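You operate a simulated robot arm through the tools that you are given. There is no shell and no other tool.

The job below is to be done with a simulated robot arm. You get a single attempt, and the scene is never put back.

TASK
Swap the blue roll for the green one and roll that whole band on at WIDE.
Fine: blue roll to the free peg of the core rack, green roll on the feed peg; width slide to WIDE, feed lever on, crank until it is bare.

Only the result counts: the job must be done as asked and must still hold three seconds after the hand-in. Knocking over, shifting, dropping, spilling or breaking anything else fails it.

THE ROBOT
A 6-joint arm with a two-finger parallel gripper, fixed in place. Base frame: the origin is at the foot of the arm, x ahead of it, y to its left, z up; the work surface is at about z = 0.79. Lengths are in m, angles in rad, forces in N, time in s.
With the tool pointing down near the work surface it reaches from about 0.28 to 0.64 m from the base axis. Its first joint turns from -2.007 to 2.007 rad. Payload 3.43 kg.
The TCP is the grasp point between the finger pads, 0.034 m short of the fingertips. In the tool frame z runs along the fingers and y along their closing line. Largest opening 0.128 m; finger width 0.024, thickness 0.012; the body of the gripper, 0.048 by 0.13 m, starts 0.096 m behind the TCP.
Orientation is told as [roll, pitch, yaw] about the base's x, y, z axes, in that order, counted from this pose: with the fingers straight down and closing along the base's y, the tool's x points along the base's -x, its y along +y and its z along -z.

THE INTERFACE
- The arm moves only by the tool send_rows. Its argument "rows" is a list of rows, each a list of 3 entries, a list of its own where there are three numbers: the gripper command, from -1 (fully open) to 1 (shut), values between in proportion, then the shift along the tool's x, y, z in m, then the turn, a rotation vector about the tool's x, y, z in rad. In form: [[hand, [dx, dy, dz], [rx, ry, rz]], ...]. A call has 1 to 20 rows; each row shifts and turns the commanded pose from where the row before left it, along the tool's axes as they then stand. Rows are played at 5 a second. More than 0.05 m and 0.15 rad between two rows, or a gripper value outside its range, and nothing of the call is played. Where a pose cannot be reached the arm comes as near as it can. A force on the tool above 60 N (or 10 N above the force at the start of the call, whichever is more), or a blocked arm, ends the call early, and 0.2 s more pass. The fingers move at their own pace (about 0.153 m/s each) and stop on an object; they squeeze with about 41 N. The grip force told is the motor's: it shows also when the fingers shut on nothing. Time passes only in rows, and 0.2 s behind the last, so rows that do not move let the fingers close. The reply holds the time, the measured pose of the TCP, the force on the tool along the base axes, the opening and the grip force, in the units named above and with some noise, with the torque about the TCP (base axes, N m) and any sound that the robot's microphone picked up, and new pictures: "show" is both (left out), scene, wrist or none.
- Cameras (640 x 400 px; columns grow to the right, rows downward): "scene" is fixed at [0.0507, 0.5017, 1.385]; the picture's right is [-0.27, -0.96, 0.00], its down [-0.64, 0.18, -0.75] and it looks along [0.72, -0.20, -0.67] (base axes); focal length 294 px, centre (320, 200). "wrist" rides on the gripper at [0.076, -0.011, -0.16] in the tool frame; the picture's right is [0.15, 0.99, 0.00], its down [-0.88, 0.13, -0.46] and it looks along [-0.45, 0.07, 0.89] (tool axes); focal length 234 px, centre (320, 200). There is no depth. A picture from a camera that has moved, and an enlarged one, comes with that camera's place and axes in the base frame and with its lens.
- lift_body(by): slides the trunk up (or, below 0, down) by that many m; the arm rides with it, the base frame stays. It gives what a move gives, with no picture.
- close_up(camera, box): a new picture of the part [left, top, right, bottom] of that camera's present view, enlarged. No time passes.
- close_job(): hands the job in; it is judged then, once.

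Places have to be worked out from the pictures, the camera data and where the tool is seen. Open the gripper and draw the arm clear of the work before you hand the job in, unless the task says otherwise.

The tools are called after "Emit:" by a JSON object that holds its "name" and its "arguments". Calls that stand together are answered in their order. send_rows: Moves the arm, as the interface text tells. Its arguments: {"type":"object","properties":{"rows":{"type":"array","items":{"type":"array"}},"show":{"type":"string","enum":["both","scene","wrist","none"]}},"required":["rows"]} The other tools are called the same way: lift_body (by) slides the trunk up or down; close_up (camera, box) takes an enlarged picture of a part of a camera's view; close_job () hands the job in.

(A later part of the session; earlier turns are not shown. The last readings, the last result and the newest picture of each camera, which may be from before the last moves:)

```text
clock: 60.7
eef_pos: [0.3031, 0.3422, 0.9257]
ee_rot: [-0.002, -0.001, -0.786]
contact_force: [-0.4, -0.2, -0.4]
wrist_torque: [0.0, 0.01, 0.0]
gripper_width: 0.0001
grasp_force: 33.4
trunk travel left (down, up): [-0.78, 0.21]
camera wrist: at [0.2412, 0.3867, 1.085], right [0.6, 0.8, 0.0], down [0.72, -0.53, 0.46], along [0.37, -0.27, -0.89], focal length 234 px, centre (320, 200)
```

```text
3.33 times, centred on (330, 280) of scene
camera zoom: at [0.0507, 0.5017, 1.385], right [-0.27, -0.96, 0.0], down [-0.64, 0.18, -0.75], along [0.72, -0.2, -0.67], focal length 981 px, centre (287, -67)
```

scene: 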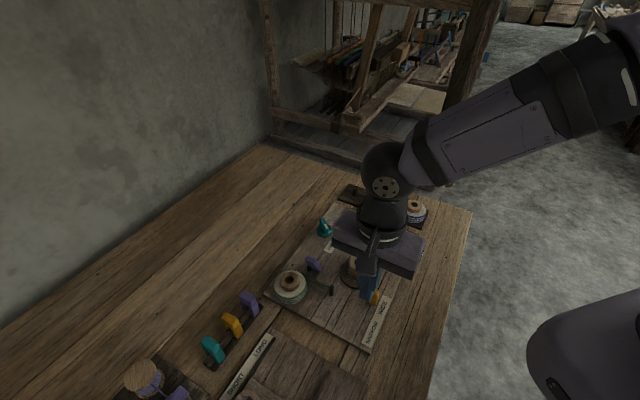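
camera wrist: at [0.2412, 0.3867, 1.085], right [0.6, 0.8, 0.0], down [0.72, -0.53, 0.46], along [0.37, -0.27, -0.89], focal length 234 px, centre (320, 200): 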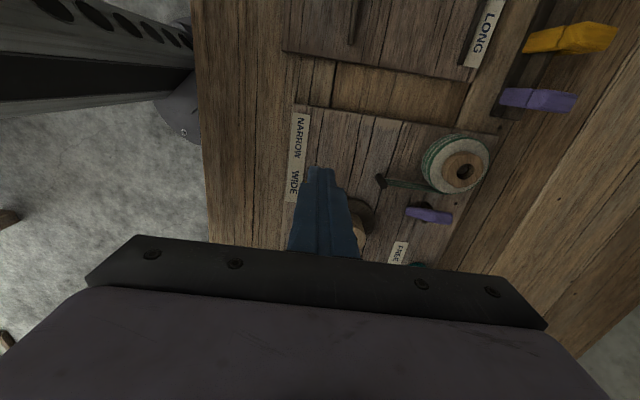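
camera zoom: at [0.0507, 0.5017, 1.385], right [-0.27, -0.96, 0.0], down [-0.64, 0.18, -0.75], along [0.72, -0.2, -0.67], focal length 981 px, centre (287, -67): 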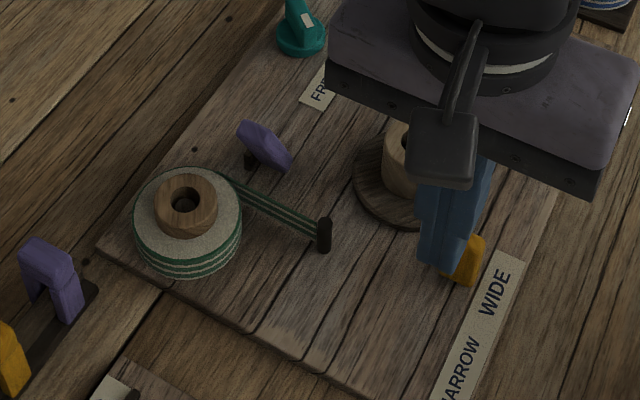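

The amber slide now stands beside WIDE. Next, I move over the purple lever with the hand open for a close look at its pivot.

Emit:
{"name": "send_rows", "arguments": {"rows": [[-1, [-0.0193, 0.0363, -0.0088], [0, 0, 0]], [-1, [-0.0193, 0.0363, -0.0088], [0, 0, 0]], [-1, [-0.0193, 0.0363, -0.0088], [0, 0, 0]], [-1, [-0.0193, 0.0363, -0.0088], [0, 0, 0]], [-1, [0, 0, 0], [0, 0, 0]], [-1, [0, 0, 0], [0, 0, 0]]]}}

Emit:
{"name": "close_up", "arguments": {"camera": "wrist", "box": [240, 80, 400, 220]}}

Emit:
{"name": "close_up", "arguments": {"camera": "scene", "box": [280, 240, 340, 290]}}

```text
clock: 62.1
eef_pos: [0.4578, 0.3908, 0.9598]
ee_rot: [-0.001, 0.0, -0.787]
contact_force: [0.2, 0.0, -0.6]
wrist_torque: [0.01, 0.02, 0.0]
gripper_width: 0.128
grasp_force: 0.1
trunk travel left (down, up): [-0.78, 0.21]
camera wrist: at [0.3964, 0.4359, 1.119], right [0.6, 0.8, 0.0], down [0.72, -0.53, 0.46], along [0.37, -0.27, -0.89], focal length 234 px, centre (320, 200)
```

scene: 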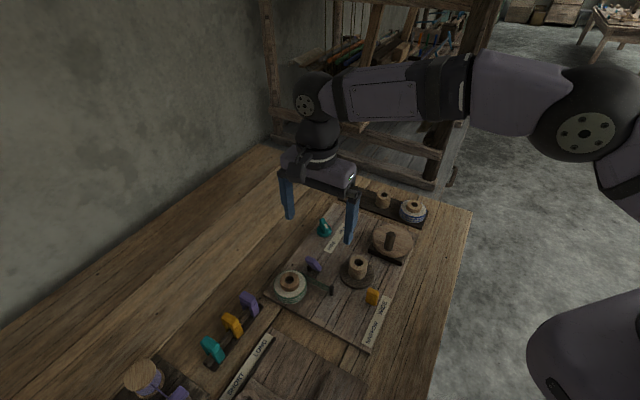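
wrist: 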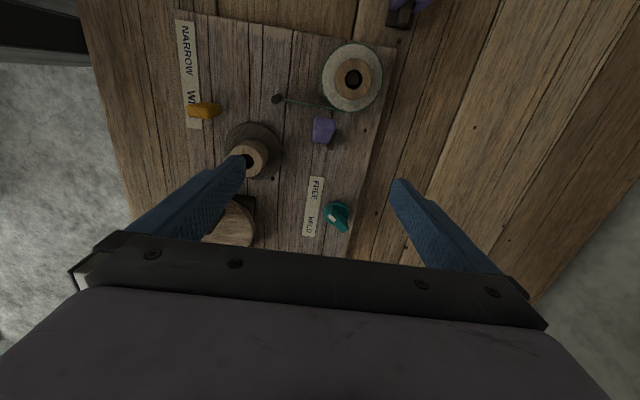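

```text
2.86 times, centred on (320, 150) of wrist
camera zoom: at [0.3964, 0.4359, 1.119], right [0.6, 0.8, 0.0], down [0.72, -0.53, 0.46], along [0.37, -0.27, -0.89], focal length 669 px, centre (320, 343)
```

zoom: 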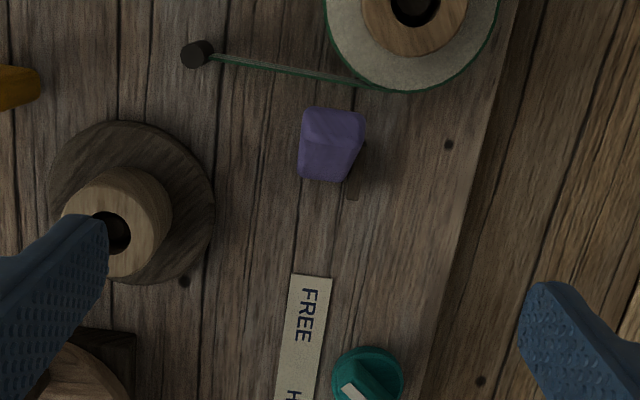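

```text
8.00 times, centred on (310, 265) of scene
camera zoom: at [0.0507, 0.5017, 1.385], right [-0.27, -0.96, 0.0], down [-0.64, 0.18, -0.75], along [0.72, -0.2, -0.67], focal length 2354 px, centre (400, -320)
```

zoom: 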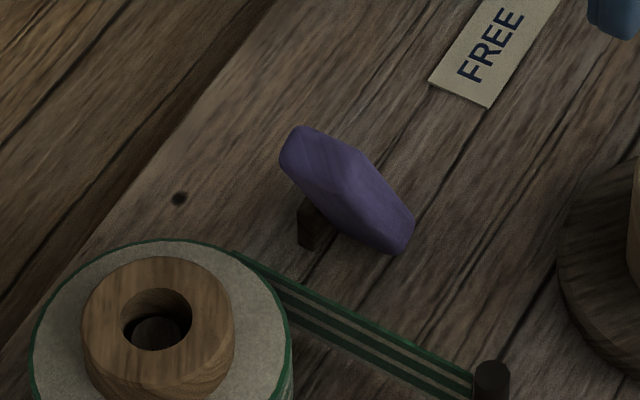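

The lever is a bar hinged at the board (pivot near u≈0.04) leaning ~28° toward the roll, top at about z=0.857. I plan to push its top away from the roll (+u) with closed fingertips at z≈0.842, above the core; first I position behind it.

Emit:
{"name": "send_rows", "arguments": {"rows": [[1, [0.0317, 0.0005, 0], [0, 0, 0]], [1, [0.0317, 0.0005, 0], [0, 0, 0]], [1, [0, 0, 0], [0, 0, 0]], [1, [0, 0, 0.03], [0, 0, 0]], [1, [0, 0, 0.03], [0, 0, 0]], [1, [0, 0, 0.015], [0, 0, 0]], [1, [0, 0, 0.008], [0, 0, 0]], [1, [0, 0, 0], [0, 0, 0]]]}}

Emit:
{"name": "close_up", "arguments": {"camera": "scene", "box": [260, 220, 360, 300]}}

Emit:
{"name": "close_up", "arguments": {"camera": "wrist", "box": [240, 80, 400, 220]}}

```text
clock: 63.9
eef_pos: [0.4174, 0.435, 0.8779]
ee_rot: [0.0, -0.001, -0.786]
contact_force: [-0.2, 0.2, -0.5]
wrist_torque: [0.01, 0.02, 0.01]
gripper_width: 0.0
grasp_force: 32.9
trunk travel left (down, up): [-0.78, 0.21]
camera wrist: at [0.3546, 0.4807, 1.036], right [0.6, 0.8, 0.0], down [0.71, -0.53, 0.46], along [0.37, -0.27, -0.89], focal length 234 px, centre (320, 200)
```

scene: 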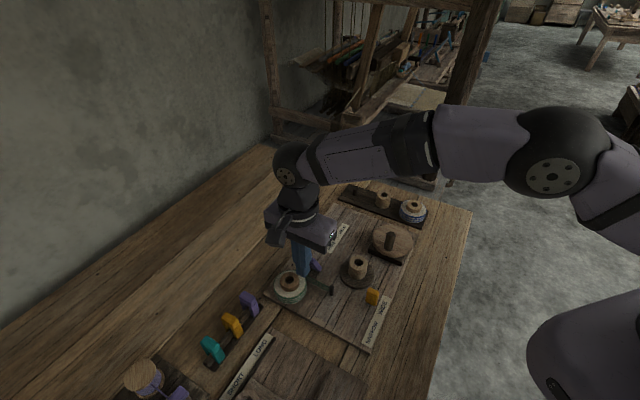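
wrist: 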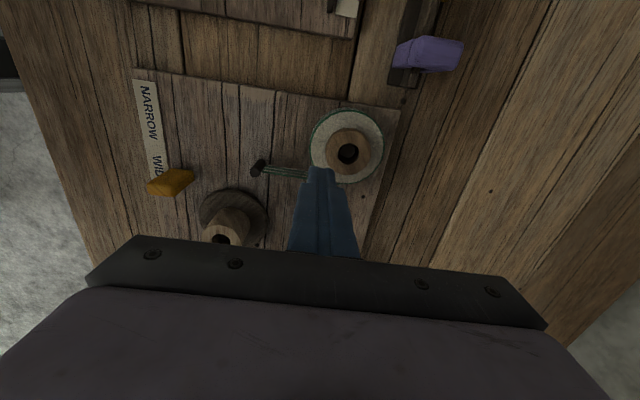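

```text
5.00 times, centred on (310, 260) of scene
camera zoom: at [0.0507, 0.5017, 1.385], right [-0.27, -0.96, 0.0], down [-0.64, 0.18, -0.75], along [0.72, -0.2, -0.67], focal length 1471 px, centre (370, -100)
```

zoom: 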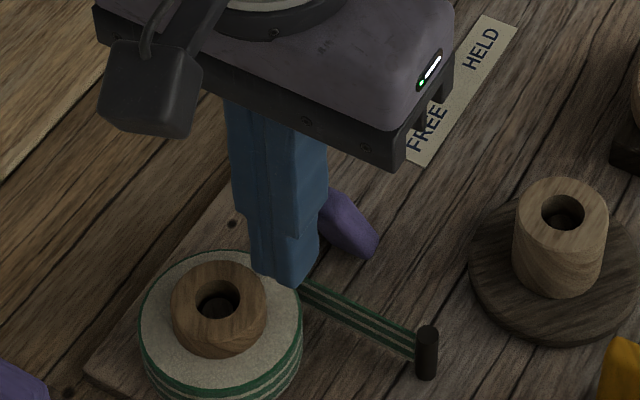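

```text
2.86 times, centred on (320, 150) of wrist
camera zoom: at [0.3546, 0.4807, 1.036], right [0.6, 0.8, 0.0], down [0.71, -0.53, 0.46], along [0.37, -0.27, -0.89], focal length 669 px, centre (320, 343)
```

zoom: 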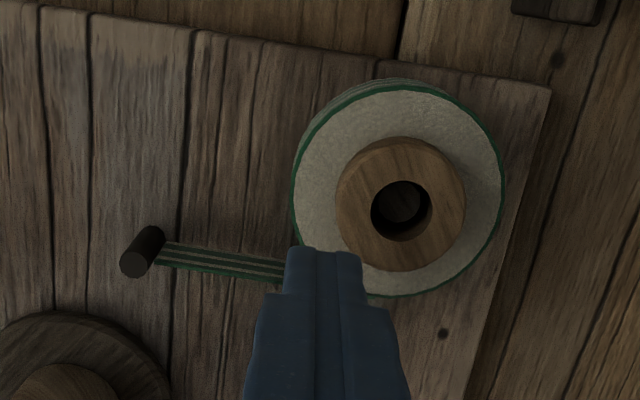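

Fingertips are behind the lever top, above the roll edge, without contact. I push along tool −x (away from the roll) in 5 mm rows, first 25 mm.

Emit:
{"name": "send_rows", "arguments": {"rows": [[1, [-0.005, 0, 0], [0, 0, 0]], [1, [-0.005, 0, 0], [0, 0, 0]], [1, [-0.005, 0, 0], [0, 0, 0]], [1, [-0.005, 0, 0], [0, 0, 0]], [1, [-0.005, 0, 0], [0, 0, 0]]]}}

Emit:
{"name": "close_up", "arguments": {"camera": "scene", "box": [260, 220, 360, 300]}}

```text
clock: 65.1
eef_pos: [0.434, 0.4176, 0.8775]
ee_rot: [0.0, 0.0, -0.785]
contact_force: [-0.4, -1.3, -0.4]
wrist_torque: [0.03, -0.01, -0.01]
gripper_width: 0.0
grasp_force: 32.5
trunk travel left (down, up): [-0.78, 0.21]
camera wrist: at [0.3725, 0.4629, 1.0368], right [0.6, 0.8, 0.0], down [0.71, -0.53, 0.46], along [0.37, -0.27, -0.89], focal length 234 px, centre (320, 200)
```

scene: 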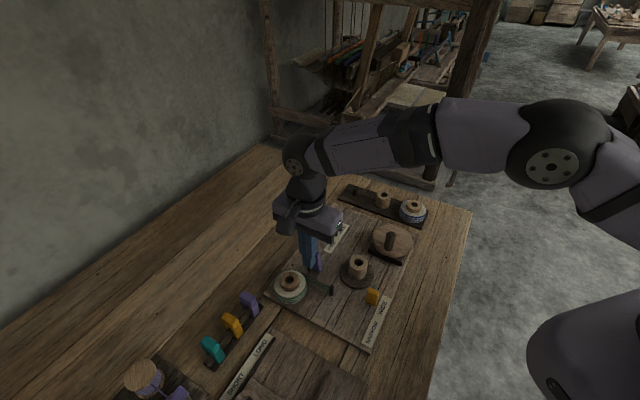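
wrist: 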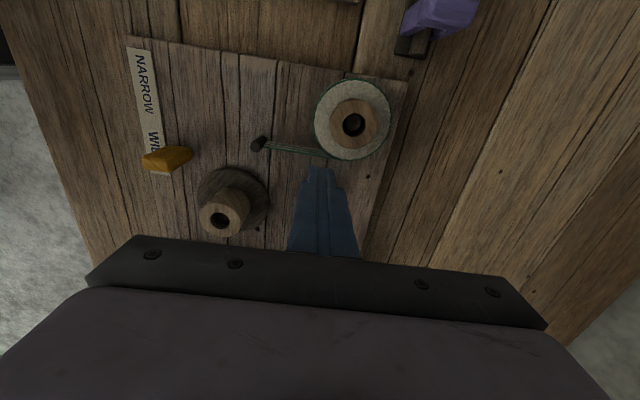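

```text
5.00 times, centred on (310, 260) of scene
camera zoom: at [0.0507, 0.5017, 1.385], right [-0.27, -0.96, 0.0], down [-0.64, 0.18, -0.75], along [0.72, -0.2, -0.67], focal length 1471 px, centre (370, -100)
```

zoom: 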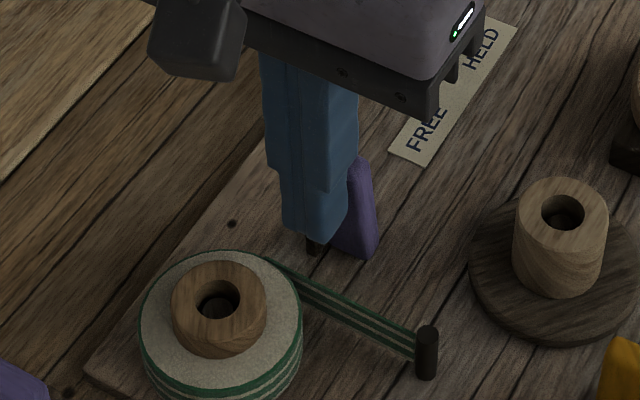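

The lever is swinging upright with the push at negligible force. I continue 25 mm more.

Emit:
{"name": "send_rows", "arguments": {"rows": [[1, [-0.005, 0, 0], [0, 0, 0]], [1, [-0.005, 0, 0], [0, 0, 0]], [1, [-0.005, 0, 0], [0, 0, 0]], [1, [-0.005, 0, 0], [0, 0, 0]], [1, [-0.005, 0, 0], [0, 0, 0]]]}}

Emit:
{"name": "close_up", "arguments": {"camera": "scene", "box": [260, 220, 360, 300]}}

```text
clock: 66.3
eef_pos: [0.452, 0.3994, 0.8773]
ee_rot: [0.001, -0.001, -0.785]
contact_force: [-0.4, 0.2, -0.7]
wrist_torque: [0.08, 0.02, 0.02]
gripper_width: 0.0
grasp_force: 33.1
trunk travel left (down, up): [-0.78, 0.21]
camera wrist: at [0.3898, 0.4456, 1.0359], right [0.6, 0.8, 0.0], down [0.71, -0.53, 0.46], along [0.37, -0.27, -0.89], focal length 234 px, centre (320, 200)
```

scene: 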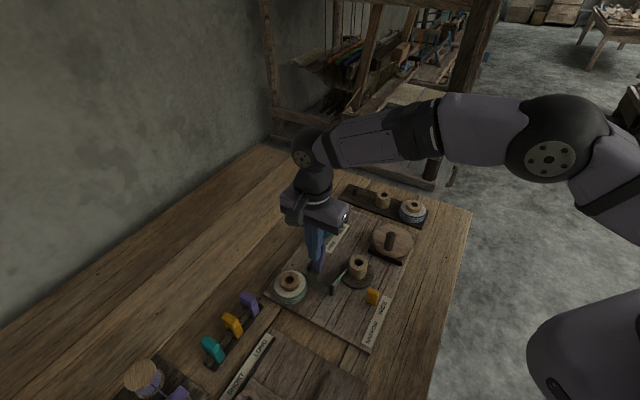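
wrist: 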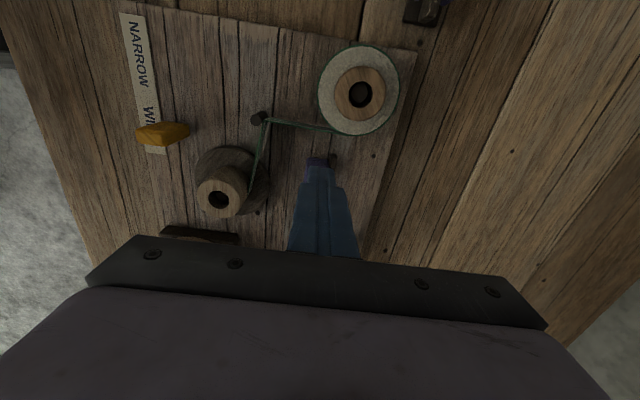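

```text
5.00 times, centred on (310, 260) of scene
camera zoom: at [0.0507, 0.5017, 1.385], right [-0.27, -0.96, 0.0], down [-0.64, 0.18, -0.75], along [0.72, -0.2, -0.67], focal length 1471 px, centre (370, -100)
```

zoom: 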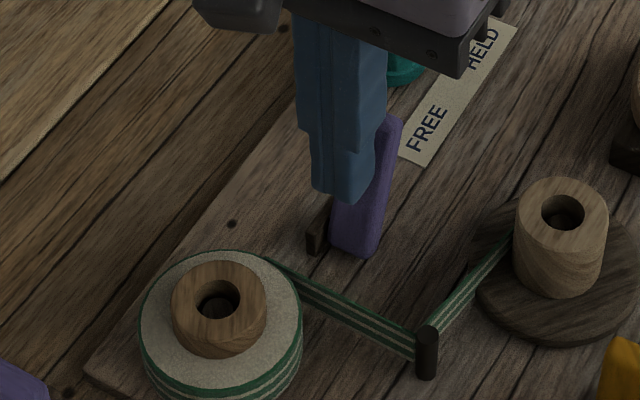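

The band now runs from the guide pin on to the mandrel core — the feed is on. I push a little further to its stop so the lever stays over.

Emit:
{"name": "send_rows", "arguments": {"rows": [[1, [-0.004, 0, 0], [0, 0, 0]], [1, [-0.004, 0, 0], [0, 0, 0]], [1, [-0.003, 0, 0], [0, 0, 0]], [1, [0, 0, 0], [0, 0, 0]]]}}

Emit:
{"name": "close_up", "arguments": {"camera": "scene", "box": [260, 220, 360, 300]}}

```text
clock: 67.3
eef_pos: [0.4542, 0.3975, 0.8779]
ee_rot: [-0.002, 0.004, -0.787]
contact_force: [-17.5, 17.3, -0.2]
wrist_torque: [0.57, 0.71, 0.04]
gripper_width: 0.0
grasp_force: 32.5
trunk travel left (down, up): [-0.78, 0.21]
camera wrist: at [0.3937, 0.4417, 1.0372], right [0.6, 0.8, 0.0], down [0.72, -0.53, 0.45], along [0.36, -0.27, -0.89], focal length 234 px, centre (320, 200)
```

scene: 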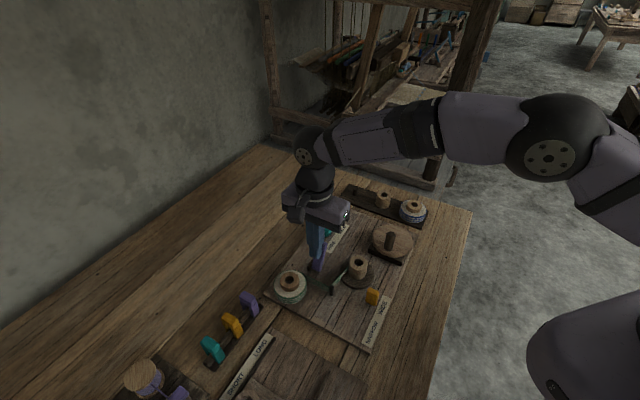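
wrist: 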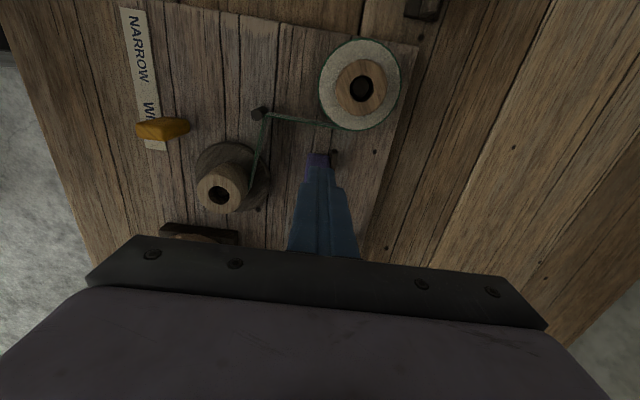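

```text
5.00 times, centred on (310, 260) of scene
camera zoom: at [0.0507, 0.5017, 1.385], right [-0.27, -0.96, 0.0], down [-0.64, 0.18, -0.75], along [0.72, -0.2, -0.67], focal length 1471 px, centre (370, -100)
```

zoom: 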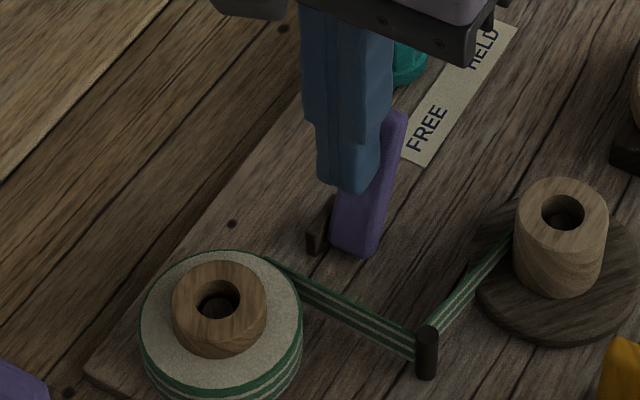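

End stop felt (~25 N). I back off 10 mm, lift, and view the lever and band free of the hand.

Emit:
{"name": "send_rows", "arguments": {"rows": [[1, [0.009, 0, 0], [0, 0, 0]], [1, [0.01, 0, 0], [0, 0, 0]], [1, [0, 0, -0.03], [0, 0, 0]], [1, [0, 0, -0.04], [0, 0, 0]], [1, [0, 0, -0.03], [0, 0, 0]], [1, [0, 0, 0], [0, 0, 0]]]}}

Emit:
{"name": "close_up", "arguments": {"camera": "scene", "box": [250, 210, 430, 330]}}

```text
clock: 68.7
eef_pos: [0.4463, 0.406, 0.9787]
ee_rot: [-0.001, 0.0, -0.787]
contact_force: [0.0, -0.3, -0.3]
wrist_torque: [-0.01, -0.03, 0.02]
gripper_width: 0.0
grasp_force: 33.0
trunk travel left (down, up): [-0.78, 0.21]
camera wrist: at [0.384, 0.4512, 1.1365], right [0.6, 0.8, 0.0], down [0.71, -0.53, 0.46], along [0.37, -0.27, -0.89], focal length 234 px, centre (320, 200)
```

scene: 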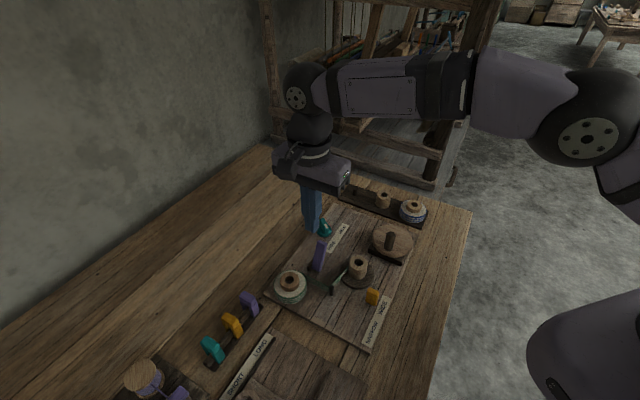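
wrist: 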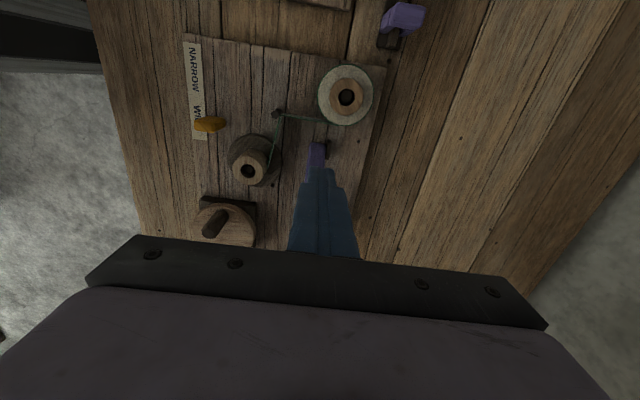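

```text
3.33 times, centred on (340, 270) of scene
camera zoom: at [0.0507, 0.5017, 1.385], right [-0.27, -0.96, 0.0], down [-0.64, 0.18, -0.75], along [0.72, -0.2, -0.67], focal length 981 px, centre (253, -33)
```

zoom: 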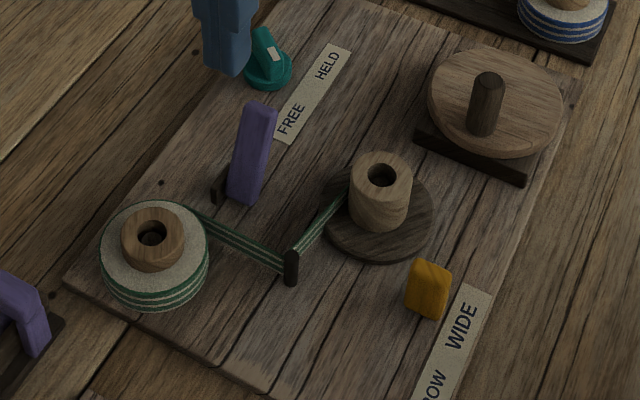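

The lever stays over on its own, and the band runs to the mandrel. Now the crank: I move above its handle with the hand opening, to measure it.

Emit:
{"name": "send_rows", "arguments": {"rows": [[-0.2, [-0.0323, -0.0332, 0], [0, 0, 0]], [-0.2, [-0.0323, -0.0332, 0], [0, 0, 0]], [-0.2, [-0.0323, -0.0332, 0], [0, 0, 0]], [-0.2, [-0.0324, -0.0333, 0], [0, 0, 0]], [-0.2, [0, 0, 0.03], [0, 0, 0]], [-0.2, [0, 0, 0], [0, 0, 0]], [-0.2, [0, 0, 0], [0, 0, 0]]]}}

Emit:
{"name": "close_up", "arguments": {"camera": "wrist", "box": [220, 80, 420, 220]}}

Emit:
{"name": "close_up", "arguments": {"camera": "scene", "box": [340, 190, 450, 280]}}

```text
clock: 70.3
eef_pos: [0.4414, 0.2214, 0.9499]
ee_rot: [-0.001, 0.001, -0.785]
contact_force: [0.4, -0.2, 0.7]
wrist_torque: [0.04, 0.01, 0.02]
gripper_width: 0.0768
grasp_force: 0.1
trunk travel left (down, up): [-0.78, 0.21]
camera wrist: at [0.3816, 0.267, 1.1086], right [0.6, 0.8, 0.0], down [0.71, -0.53, 0.46], along [0.37, -0.27, -0.89], focal length 234 px, centre (320, 200)
```

scene: 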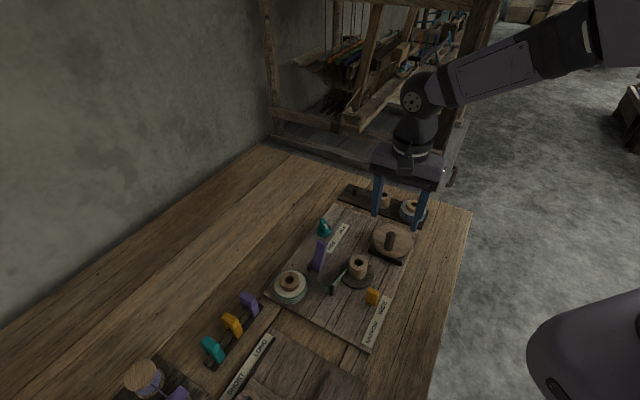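
wrist: 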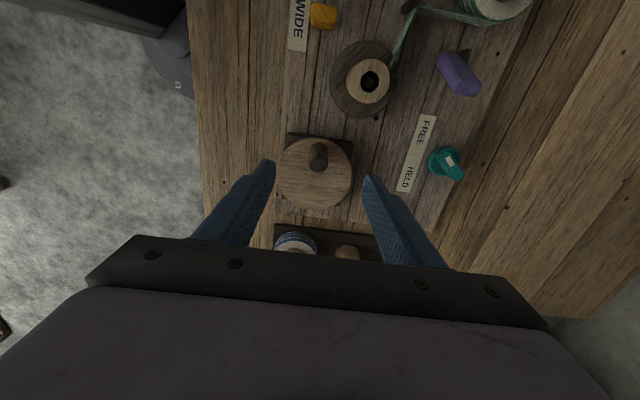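

```text
2.86 times, centred on (320, 150) of wrist
camera zoom: at [0.3816, 0.267, 1.1086], right [0.6, 0.8, 0.0], down [0.71, -0.53, 0.46], along [0.37, -0.27, -0.89], focal length 669 px, centre (320, 343)
```

zoom: 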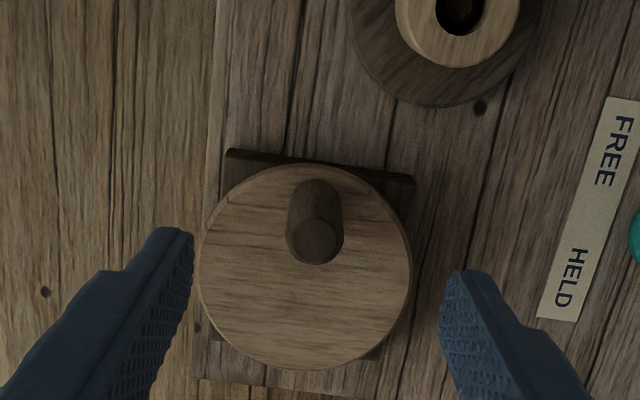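

```text
4.44 times, centred on (395, 235) of scene
camera zoom: at [0.0507, 0.5017, 1.385], right [-0.27, -0.96, 0.0], down [-0.64, 0.18, -0.75], along [0.72, -0.2, -0.67], focal length 1308 px, centre (-13, 44)
```

zoom: 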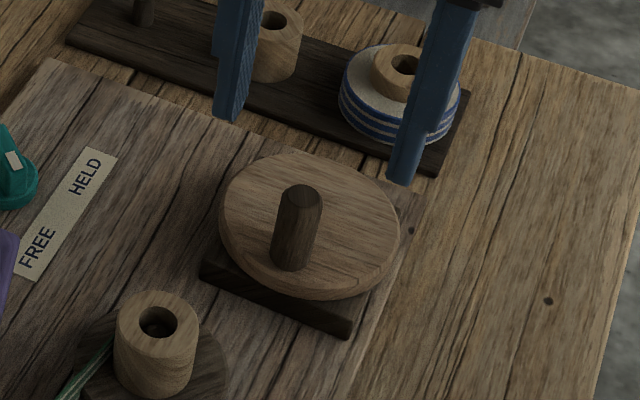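

Handle axis is at tool (−2, −0.5) mm and the disc centre 34.5 mm further along tool −x; handle top z≈0.872, disc top ≈0.82. I descend around the handle to z≈0.862.

Emit:
{"name": "send_rows", "arguments": {"rows": [[-0.2, [-0.0018, -0.0005, 0.03], [0, 0, 0]], [-0.2, [0, 0, 0.03], [0, 0, 0]], [-0.2, [0, 0, 0.018], [0, 0, 0]], [-0.2, [0, 0, 0.01], [0, 0, 0]], [-0.2, [0, 0, 0], [0, 0, 0]], [-0.2, [0, 0, 0], [0, 0, 0]]]}}

Emit:
{"name": "close_up", "arguments": {"camera": "wrist", "box": [220, 80, 420, 220]}}

Emit:
{"name": "close_up", "arguments": {"camera": "scene", "box": [340, 190, 450, 280]}}

```text
clock: 71.7
eef_pos: [0.4435, 0.22, 0.8594]
ee_rot: [0.0, -0.001, -0.785]
contact_force: [0.1, 1.2, 0.4]
wrist_torque: [0.02, -0.02, -0.02]
gripper_width: 0.0766
grasp_force: 0.1
trunk travel left (down, up): [-0.78, 0.21]
camera wrist: at [0.3827, 0.2653, 1.0182], right [0.6, 0.8, 0.0], down [0.71, -0.53, 0.46], along [0.37, -0.27, -0.89], focal length 234 px, centre (320, 200)
```

scene: 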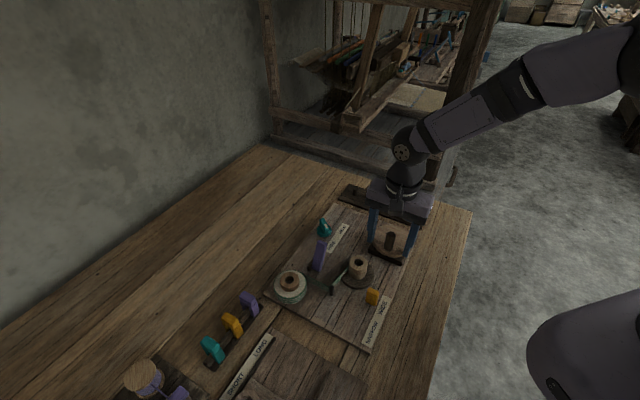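
wrist: 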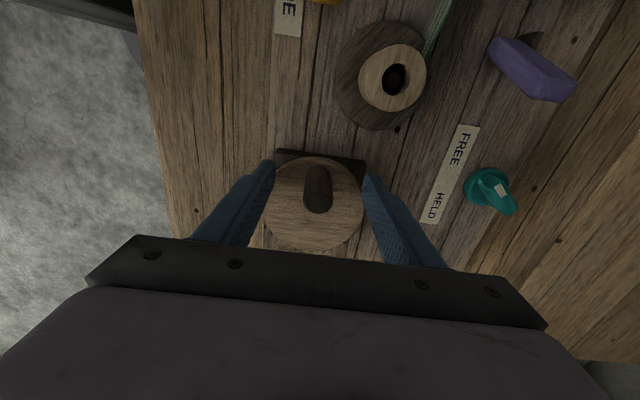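

```text
2.86 times, centred on (320, 150) of wrist
camera zoom: at [0.3827, 0.2653, 1.0182], right [0.6, 0.8, 0.0], down [0.71, -0.53, 0.46], along [0.37, -0.27, -0.89], focal length 669 px, centre (320, 343)
```

zoom: 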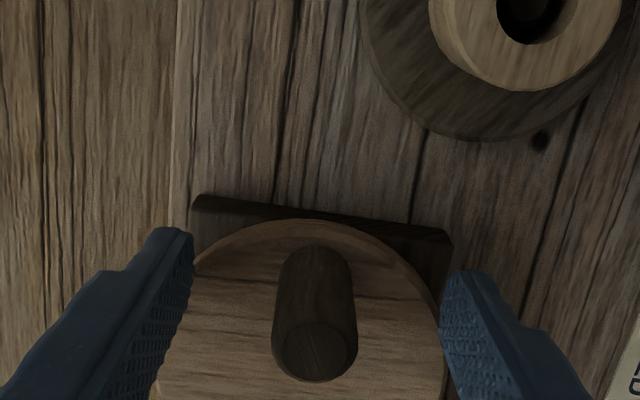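

```text
4.44 times, centred on (395, 235) of scene
camera zoom: at [0.0507, 0.5017, 1.385], right [-0.27, -0.96, 0.0], down [-0.64, 0.18, -0.75], along [0.72, -0.2, -0.67], focal length 1308 px, centre (-13, 44)
```

zoom: 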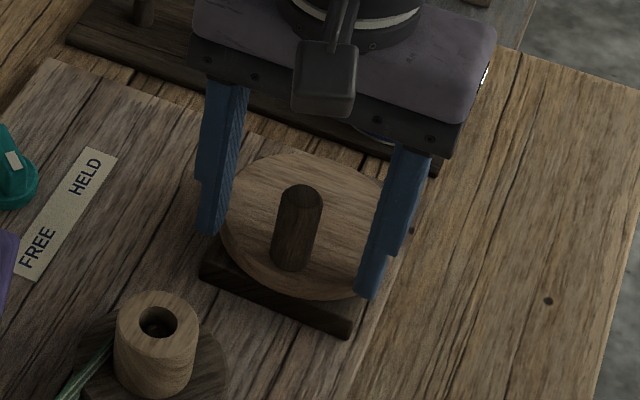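

The handle is centred between the fingers. I close on it, then try a quarter turn clockwise (seen from above), which should draw the band onto the mandrel's +y side.

Emit:
{"name": "send_rows", "arguments": {"rows": [[0.6, [0, 0, 0], [0, 0, 0]], [1, [0, 0, 0], [0, 0, 0]], [1, [0, 0, 0], [0, 0, 0]], [1, [-0.0012, 0.0089, 0], [0, 0, 0]], [1, [-0.0034, 0.0083, 0], [0, 0, 0]], [1, [-0.0055, 0.0071, 0], [0, 0, 0]], [1, [-0.0071, 0.0055, 0], [0, 0, 0]], [1, [-0.0083, 0.0034, 0], [0, 0, 0]], [1, [-0.0089, 0.0012, 0], [0, 0, 0]], [1, [0, 0, 0], [0, 0, 0]]]}}

Emit:
{"name": "close_up", "arguments": {"camera": "scene", "box": [250, 210, 430, 330]}}

```text
clock: 73.9
eef_pos: [0.4939, 0.2185, 0.8595]
ee_rot: [0.001, 0.0, -0.785]
contact_force: [5.2, 6.3, -3.0]
wrist_torque: [-0.19, 0.71, 0.02]
gripper_width: 0.0216
grasp_force: 44.9
trunk travel left (down, up): [-0.78, 0.21]
camera wrist: at [0.4314, 0.2653, 1.0183], right [0.6, 0.8, 0.0], down [0.71, -0.53, 0.46], along [0.37, -0.27, -0.89], focal length 234 px, centre (320, 200)
```

scene: 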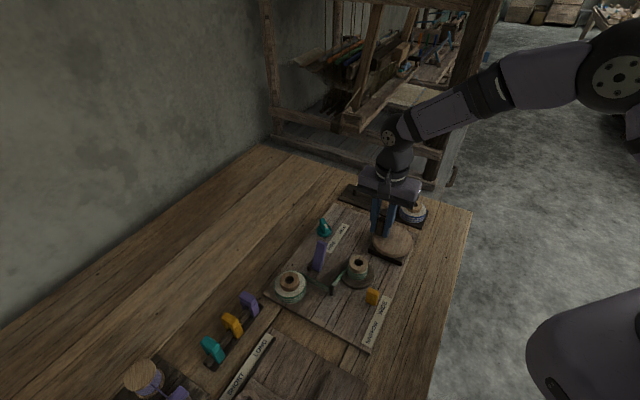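
wrist: 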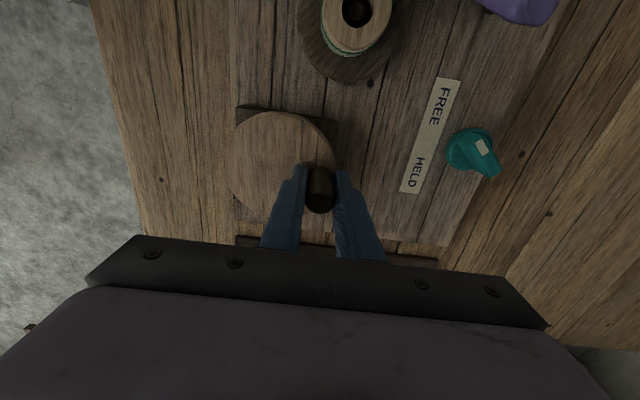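

```text
3.33 times, centred on (340, 270) of scene
camera zoom: at [0.0507, 0.5017, 1.385], right [-0.27, -0.96, 0.0], down [-0.64, 0.18, -0.75], along [0.72, -0.2, -0.67], focal length 981 px, centre (253, -33)
```

zoom: 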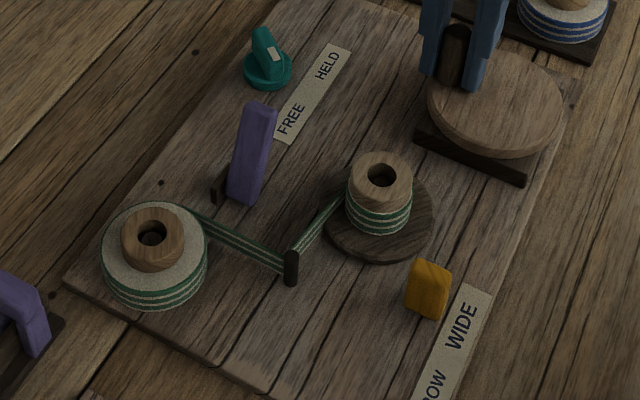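

The band is winding onto the mandrel core, so direction, lever and slide are right. I continue clockwise with the measured handle radius (~35.5 mm), half a turn first to check forces.

Emit:
{"name": "send_rows", "arguments": {"rows": [[1, [-0.01214, -0.00064, 0], [0, 0, 0]], [1, [-0.01068, -0.00617, 0], [0, 0, 0]], [1, [-0.00792, -0.00944, 0], [0, 0, 0]], [1, [-0.00422, -0.01159, 0], [0, 0, 0]], [1, [0, -0.01233, 0], [0, 0, 0]], [1, [0.00422, -0.01159, 0], [0, 0, 0]], [1, [0.00792, -0.00944, 0], [0, 0, 0]], [1, [0.01068, -0.00617, 0], [0, 0, 0]], [1, [0.01214, -0.00214, 0], [0, 0, 0]]]}}

Emit:
{"name": "close_up", "arguments": {"camera": "scene", "box": [250, 210, 430, 330]}}

```text
clock: 75.9
eef_pos: [0.4408, 0.1704, 0.8591]
ee_rot: [-0.002, 0.004, -0.786]
contact_force: [-4.3, -2.7, -4.1]
wrist_torque: [1.06, 0.19, 0.0]
gripper_width: 0.0213
grasp_force: 45.2
trunk travel left (down, up): [-0.78, 0.21]
camera wrist: at [0.3802, 0.2155, 1.0185], right [0.6, 0.8, 0.0], down [0.72, -0.53, 0.45], along [0.36, -0.27, -0.89], focal length 234 px, centre (320, 200)
```

scene: 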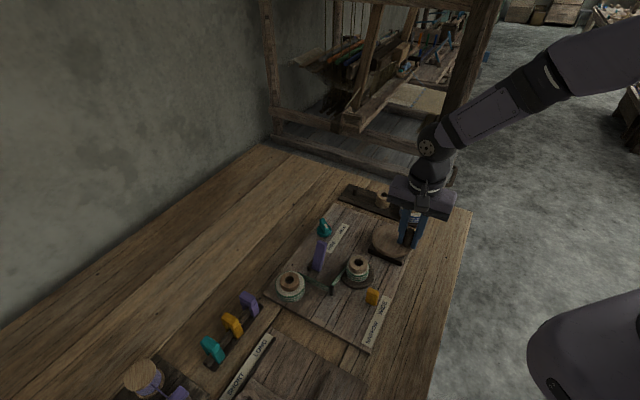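
wrist: 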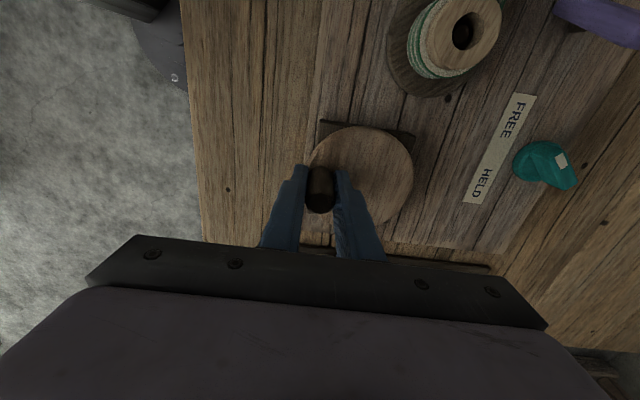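

```text
3.33 times, centred on (340, 270) of scene
camera zoom: at [0.0507, 0.5017, 1.385], right [-0.27, -0.96, 0.0], down [-0.64, 0.18, -0.75], along [0.72, -0.2, -0.67], focal length 981 px, centre (253, -33)
```

zoom: 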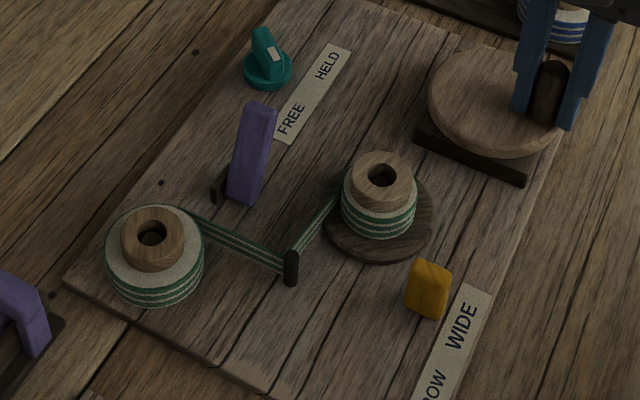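

The feed roll is shrinking and the take-up growing steadily. I continue with a full clockwise turn from this point.

Emit:
{"name": "send_rows", "arguments": {"rows": [[1, [0.01214, 0.00214, 0], [0, 0, 0]], [1, [0.01068, 0.00617, 0], [0, 0, 0]], [1, [0.00792, 0.00944, 0], [0, 0, 0]], [1, [0.00422, 0.01159, 0], [0, 0, 0]], [1, [0, 0.01233, 0], [0, 0, 0]], [1, [-0.00422, 0.01159, 0], [0, 0, 0]], [1, [-0.00792, 0.00944, 0], [0, 0, 0]], [1, [-0.01068, 0.00617, 0], [0, 0, 0]], [1, [-0.01214, 0.00214, 0], [0, 0, 0]], [1, [-0.01214, -0.00214, 0], [0, 0, 0]], [1, [-0.01068, -0.00617, 0], [0, 0, 0]], [1, [-0.00792, -0.00944, 0], [0, 0, 0]], [1, [-0.00422, -0.01159, 0], [0, 0, 0]], [1, [0, -0.01233, 0], [0, 0, 0]], [1, [0.00422, -0.01159, 0], [0, 0, 0]], [1, [0.00792, -0.00944, 0], [0, 0, 0]], [1, [0.01068, -0.00617, 0], [0, 0, 0]], [1, [0.01214, -0.00214, 0], [0, 0, 0]]]}}

Emit:
{"name": "close_up", "arguments": {"camera": "scene", "box": [250, 210, 430, 330]}}

```text
clock: 79.7
eef_pos: [0.4415, 0.1694, 0.8592]
ee_rot: [-0.001, 0.003, -0.784]
contact_force: [-5.6, -3.8, -2.3]
wrist_torque: [0.38, -0.74, 0.02]
gripper_width: 0.0213
grasp_force: 45.1
trunk travel left (down, up): [-0.78, 0.21]
camera wrist: at [0.3809, 0.2147, 1.0185], right [0.6, 0.8, 0.0], down [0.72, -0.53, 0.45], along [0.36, -0.27, -0.89], focal length 234 px, centre (320, 200)
```

scene: 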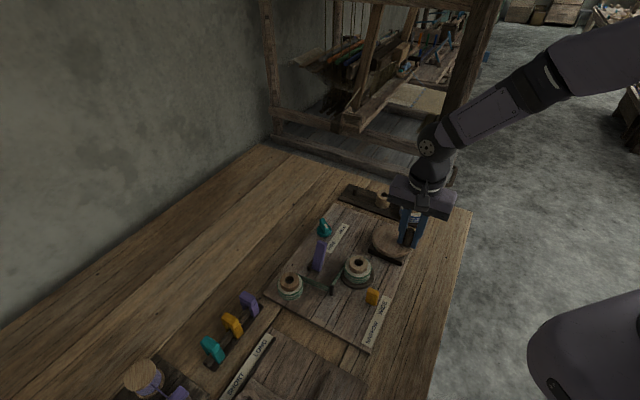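
wrist: 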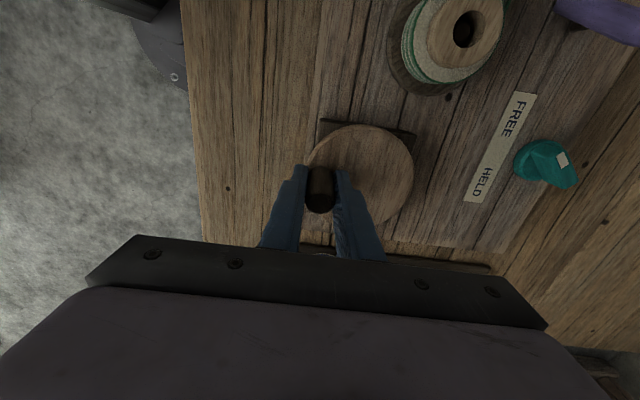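

```text
3.33 times, centred on (340, 270) of scene
camera zoom: at [0.0507, 0.5017, 1.385], right [-0.27, -0.96, 0.0], down [-0.64, 0.18, -0.75], along [0.72, -0.2, -0.67], focal length 981 px, centre (253, -33)
```

zoom: 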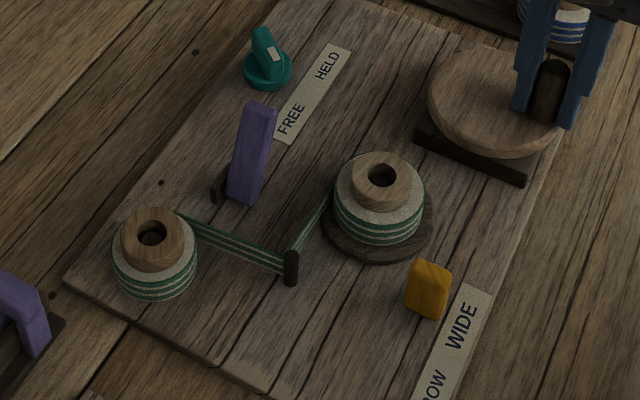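

Feed roll is roughly 40% of its start. I crank another full turn.

Emit:
{"name": "send_rows", "arguments": {"rows": [[1, [0.01214, 0.00214, 0], [0, 0, 0]], [1, [0.01068, 0.00617, 0], [0, 0, 0]], [1, [0.00792, 0.00944, 0], [0, 0, 0]], [1, [0.00422, 0.01159, 0], [0, 0, 0]], [1, [0, 0.01233, 0], [0, 0, 0]], [1, [-0.00422, 0.01159, 0], [0, 0, 0]], [1, [-0.00792, 0.00944, 0], [0, 0, 0]], [1, [-0.01068, 0.00617, 0], [0, 0, 0]], [1, [-0.01214, 0.00214, 0], [0, 0, 0]], [1, [-0.01214, -0.00214, 0], [0, 0, 0]], [1, [-0.01068, -0.00617, 0], [0, 0, 0]], [1, [-0.00792, -0.00944, 0], [0, 0, 0]], [1, [-0.00422, -0.01159, 0], [0, 0, 0]], [1, [0, -0.01233, 0], [0, 0, 0]], [1, [0.00422, -0.01159, 0], [0, 0, 0]], [1, [0.00792, -0.00944, 0], [0, 0, 0]], [1, [0.01068, -0.00617, 0], [0, 0, 0]], [1, [0.01214, -0.00214, 0], [0, 0, 0]]]}}

Emit:
{"name": "close_up", "arguments": {"camera": "scene", "box": [250, 210, 430, 330]}}

```text
clock: 83.5
eef_pos: [0.4406, 0.1708, 0.8595]
ee_rot: [0.0, 0.001, -0.787]
contact_force: [-3.0, -1.7, 6.9]
wrist_torque: [-0.26, 0.75, -0.01]
gripper_width: 0.0214
grasp_force: 45.1
trunk travel left (down, up): [-0.78, 0.21]
camera wrist: at [0.3794, 0.2159, 1.0185], right [0.6, 0.8, 0.0], down [0.71, -0.53, 0.45], along [0.36, -0.27, -0.89], focal length 234 px, centre (320, 200)
```

scene: 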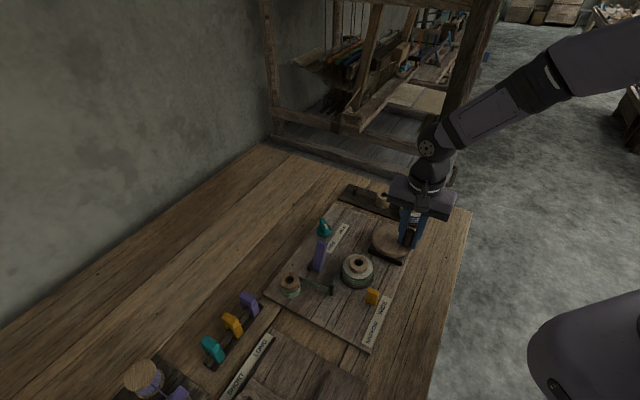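
wrist: 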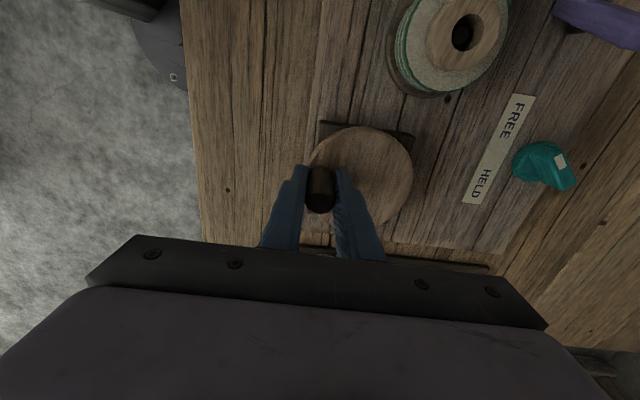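

```text
3.33 times, centred on (340, 270) of scene
camera zoom: at [0.0507, 0.5017, 1.385], right [-0.27, -0.96, 0.0], down [-0.64, 0.18, -0.75], along [0.72, -0.2, -0.67], focal length 981 px, centre (253, -33)
```

zoom: 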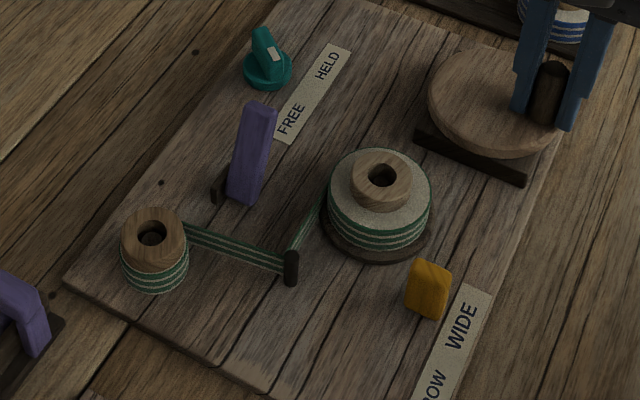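

The feed core is nearly bare. I crank another third of a turn and look.

Emit:
{"name": "send_rows", "arguments": {"rows": [[1, [0.01214, 0.00214, 0], [0, 0, 0]], [1, [0.01068, 0.00617, 0], [0, 0, 0]], [1, [0.00792, 0.00944, 0], [0, 0, 0]], [1, [0.00422, 0.01159, 0], [0, 0, 0]], [1, [0, 0.01233, 0], [0, 0, 0]]], "show": "scene"}}

Emit:
{"name": "close_up", "arguments": {"camera": "scene", "box": [260, 230, 390, 320]}}

```text
clock: 84.7
eef_pos: [0.4493, 0.2244, 0.8592]
ee_rot: [0.0, 0.0, -0.786]
contact_force: [1.7, -2.0, -1.0]
wrist_torque: [-0.19, 0.54, 0.0]
gripper_width: 0.0217
grasp_force: 44.7
trunk travel left (down, up): [-0.78, 0.21]
```

scene: 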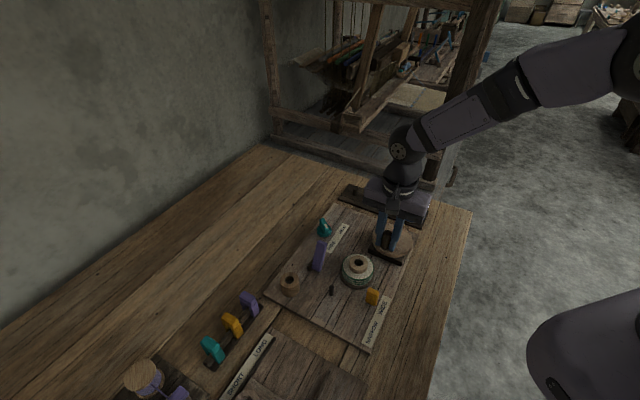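

```text
4.44 times, centred on (325, 275) of scene
camera zoom: at [0.0507, 0.5017, 1.385], right [-0.27, -0.96, 0.0], down [-0.64, 0.18, -0.75], along [0.72, -0.2, -0.67], focal length 1308 px, centre (298, -133)
```

zoom: 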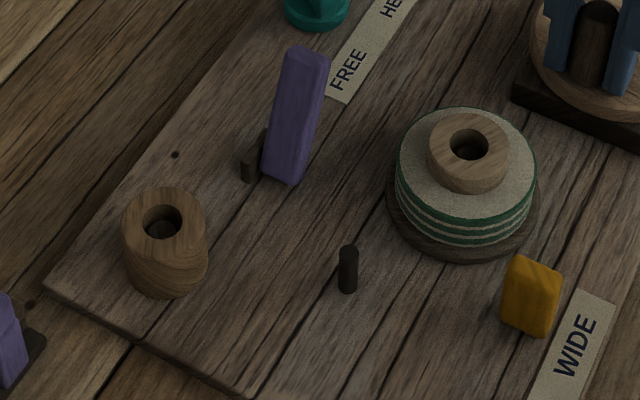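

The feed core is bare and the whole band is on the mandrel at WIDE. I release the crank handle and lift straight up.

Emit:
{"name": "send_rows", "arguments": {"rows": [[0.5, [0, 0, 0], [0, 0, 0]], [0.0, [0, 0, 0], [0, 0, 0]], [0.0, [0, 0, 0], [0, 0, 0]], [0.0, [0, 0, -0.01], [0, 0, 0]], [0.0, [0, 0, -0.03], [0, 0, 0]], [0.0, [0, 0, -0.04], [0, 0, 0]], [0.0, [0, 0, -0.04], [0, 0, 0]], [-0.5, [0, 0, -0.04], [0, 0, 0]], [-0.5, [0.03, 0, -0.03], [0, 0, 0]], [-0.5, [0.0, 0, 0], [0, 0, 0]]]}}

Emit:
{"name": "close_up", "arguments": {"camera": "scene", "box": [250, 170, 450, 330]}}

Emit:
{"name": "close_up", "arguments": {"camera": "wrist", "box": [160, 0, 500, 240]}}

```text
clock: 86.9
eef_pos: [0.4273, 0.2444, 1.0506]
ee_rot: [0.0, 0.0, -0.784]
contact_force: [0.0, 0.0, 0.4]
wrist_torque: [-0.02, -0.01, -0.04]
gripper_width: 0.0956
grasp_force: 0.0
trunk travel left (down, up): [-0.78, 0.21]
camera wrist: at [0.366, 0.2917, 1.2087], right [0.6, 0.8, 0.0], down [0.71, -0.53, 0.46], along [0.37, -0.27, -0.89], focal length 234 px, centre (320, 200)
```

scene: 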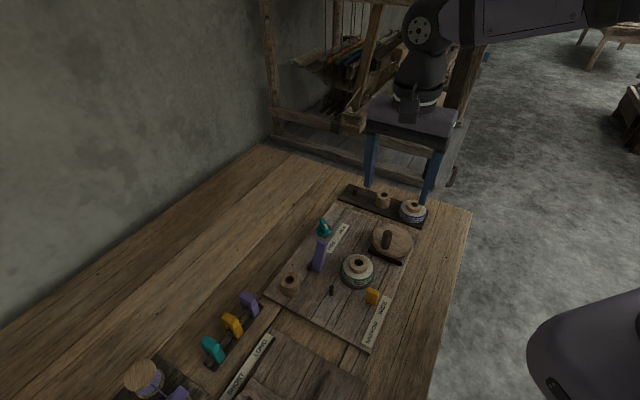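
wrist: 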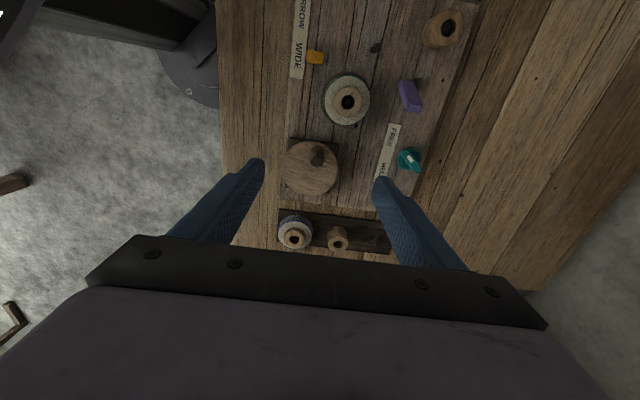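

```text
2.50 times, centred on (350, 250) of scene
camera zoom: at [0.0507, 0.5017, 1.385], right [-0.27, -0.96, 0.0], down [-0.64, 0.18, -0.75], along [0.72, -0.2, -0.67], focal length 736 px, centre (245, 75)
```

zoom: 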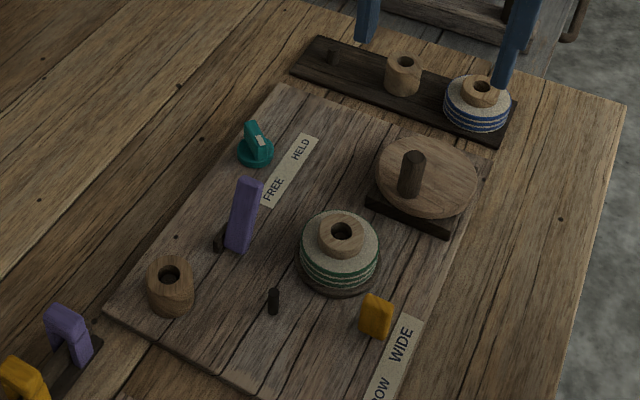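

```text
1.67 times, centred on (330, 120) of wrist
camera zoom: at [0.366, 0.2917, 1.2087], right [0.6, 0.8, 0.0], down [0.71, -0.53, 0.46], along [0.37, -0.27, -0.89], focal length 390 px, centre (303, 333)
```

zoom: 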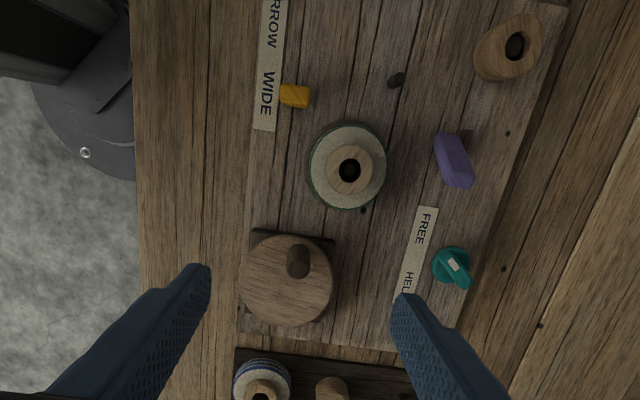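

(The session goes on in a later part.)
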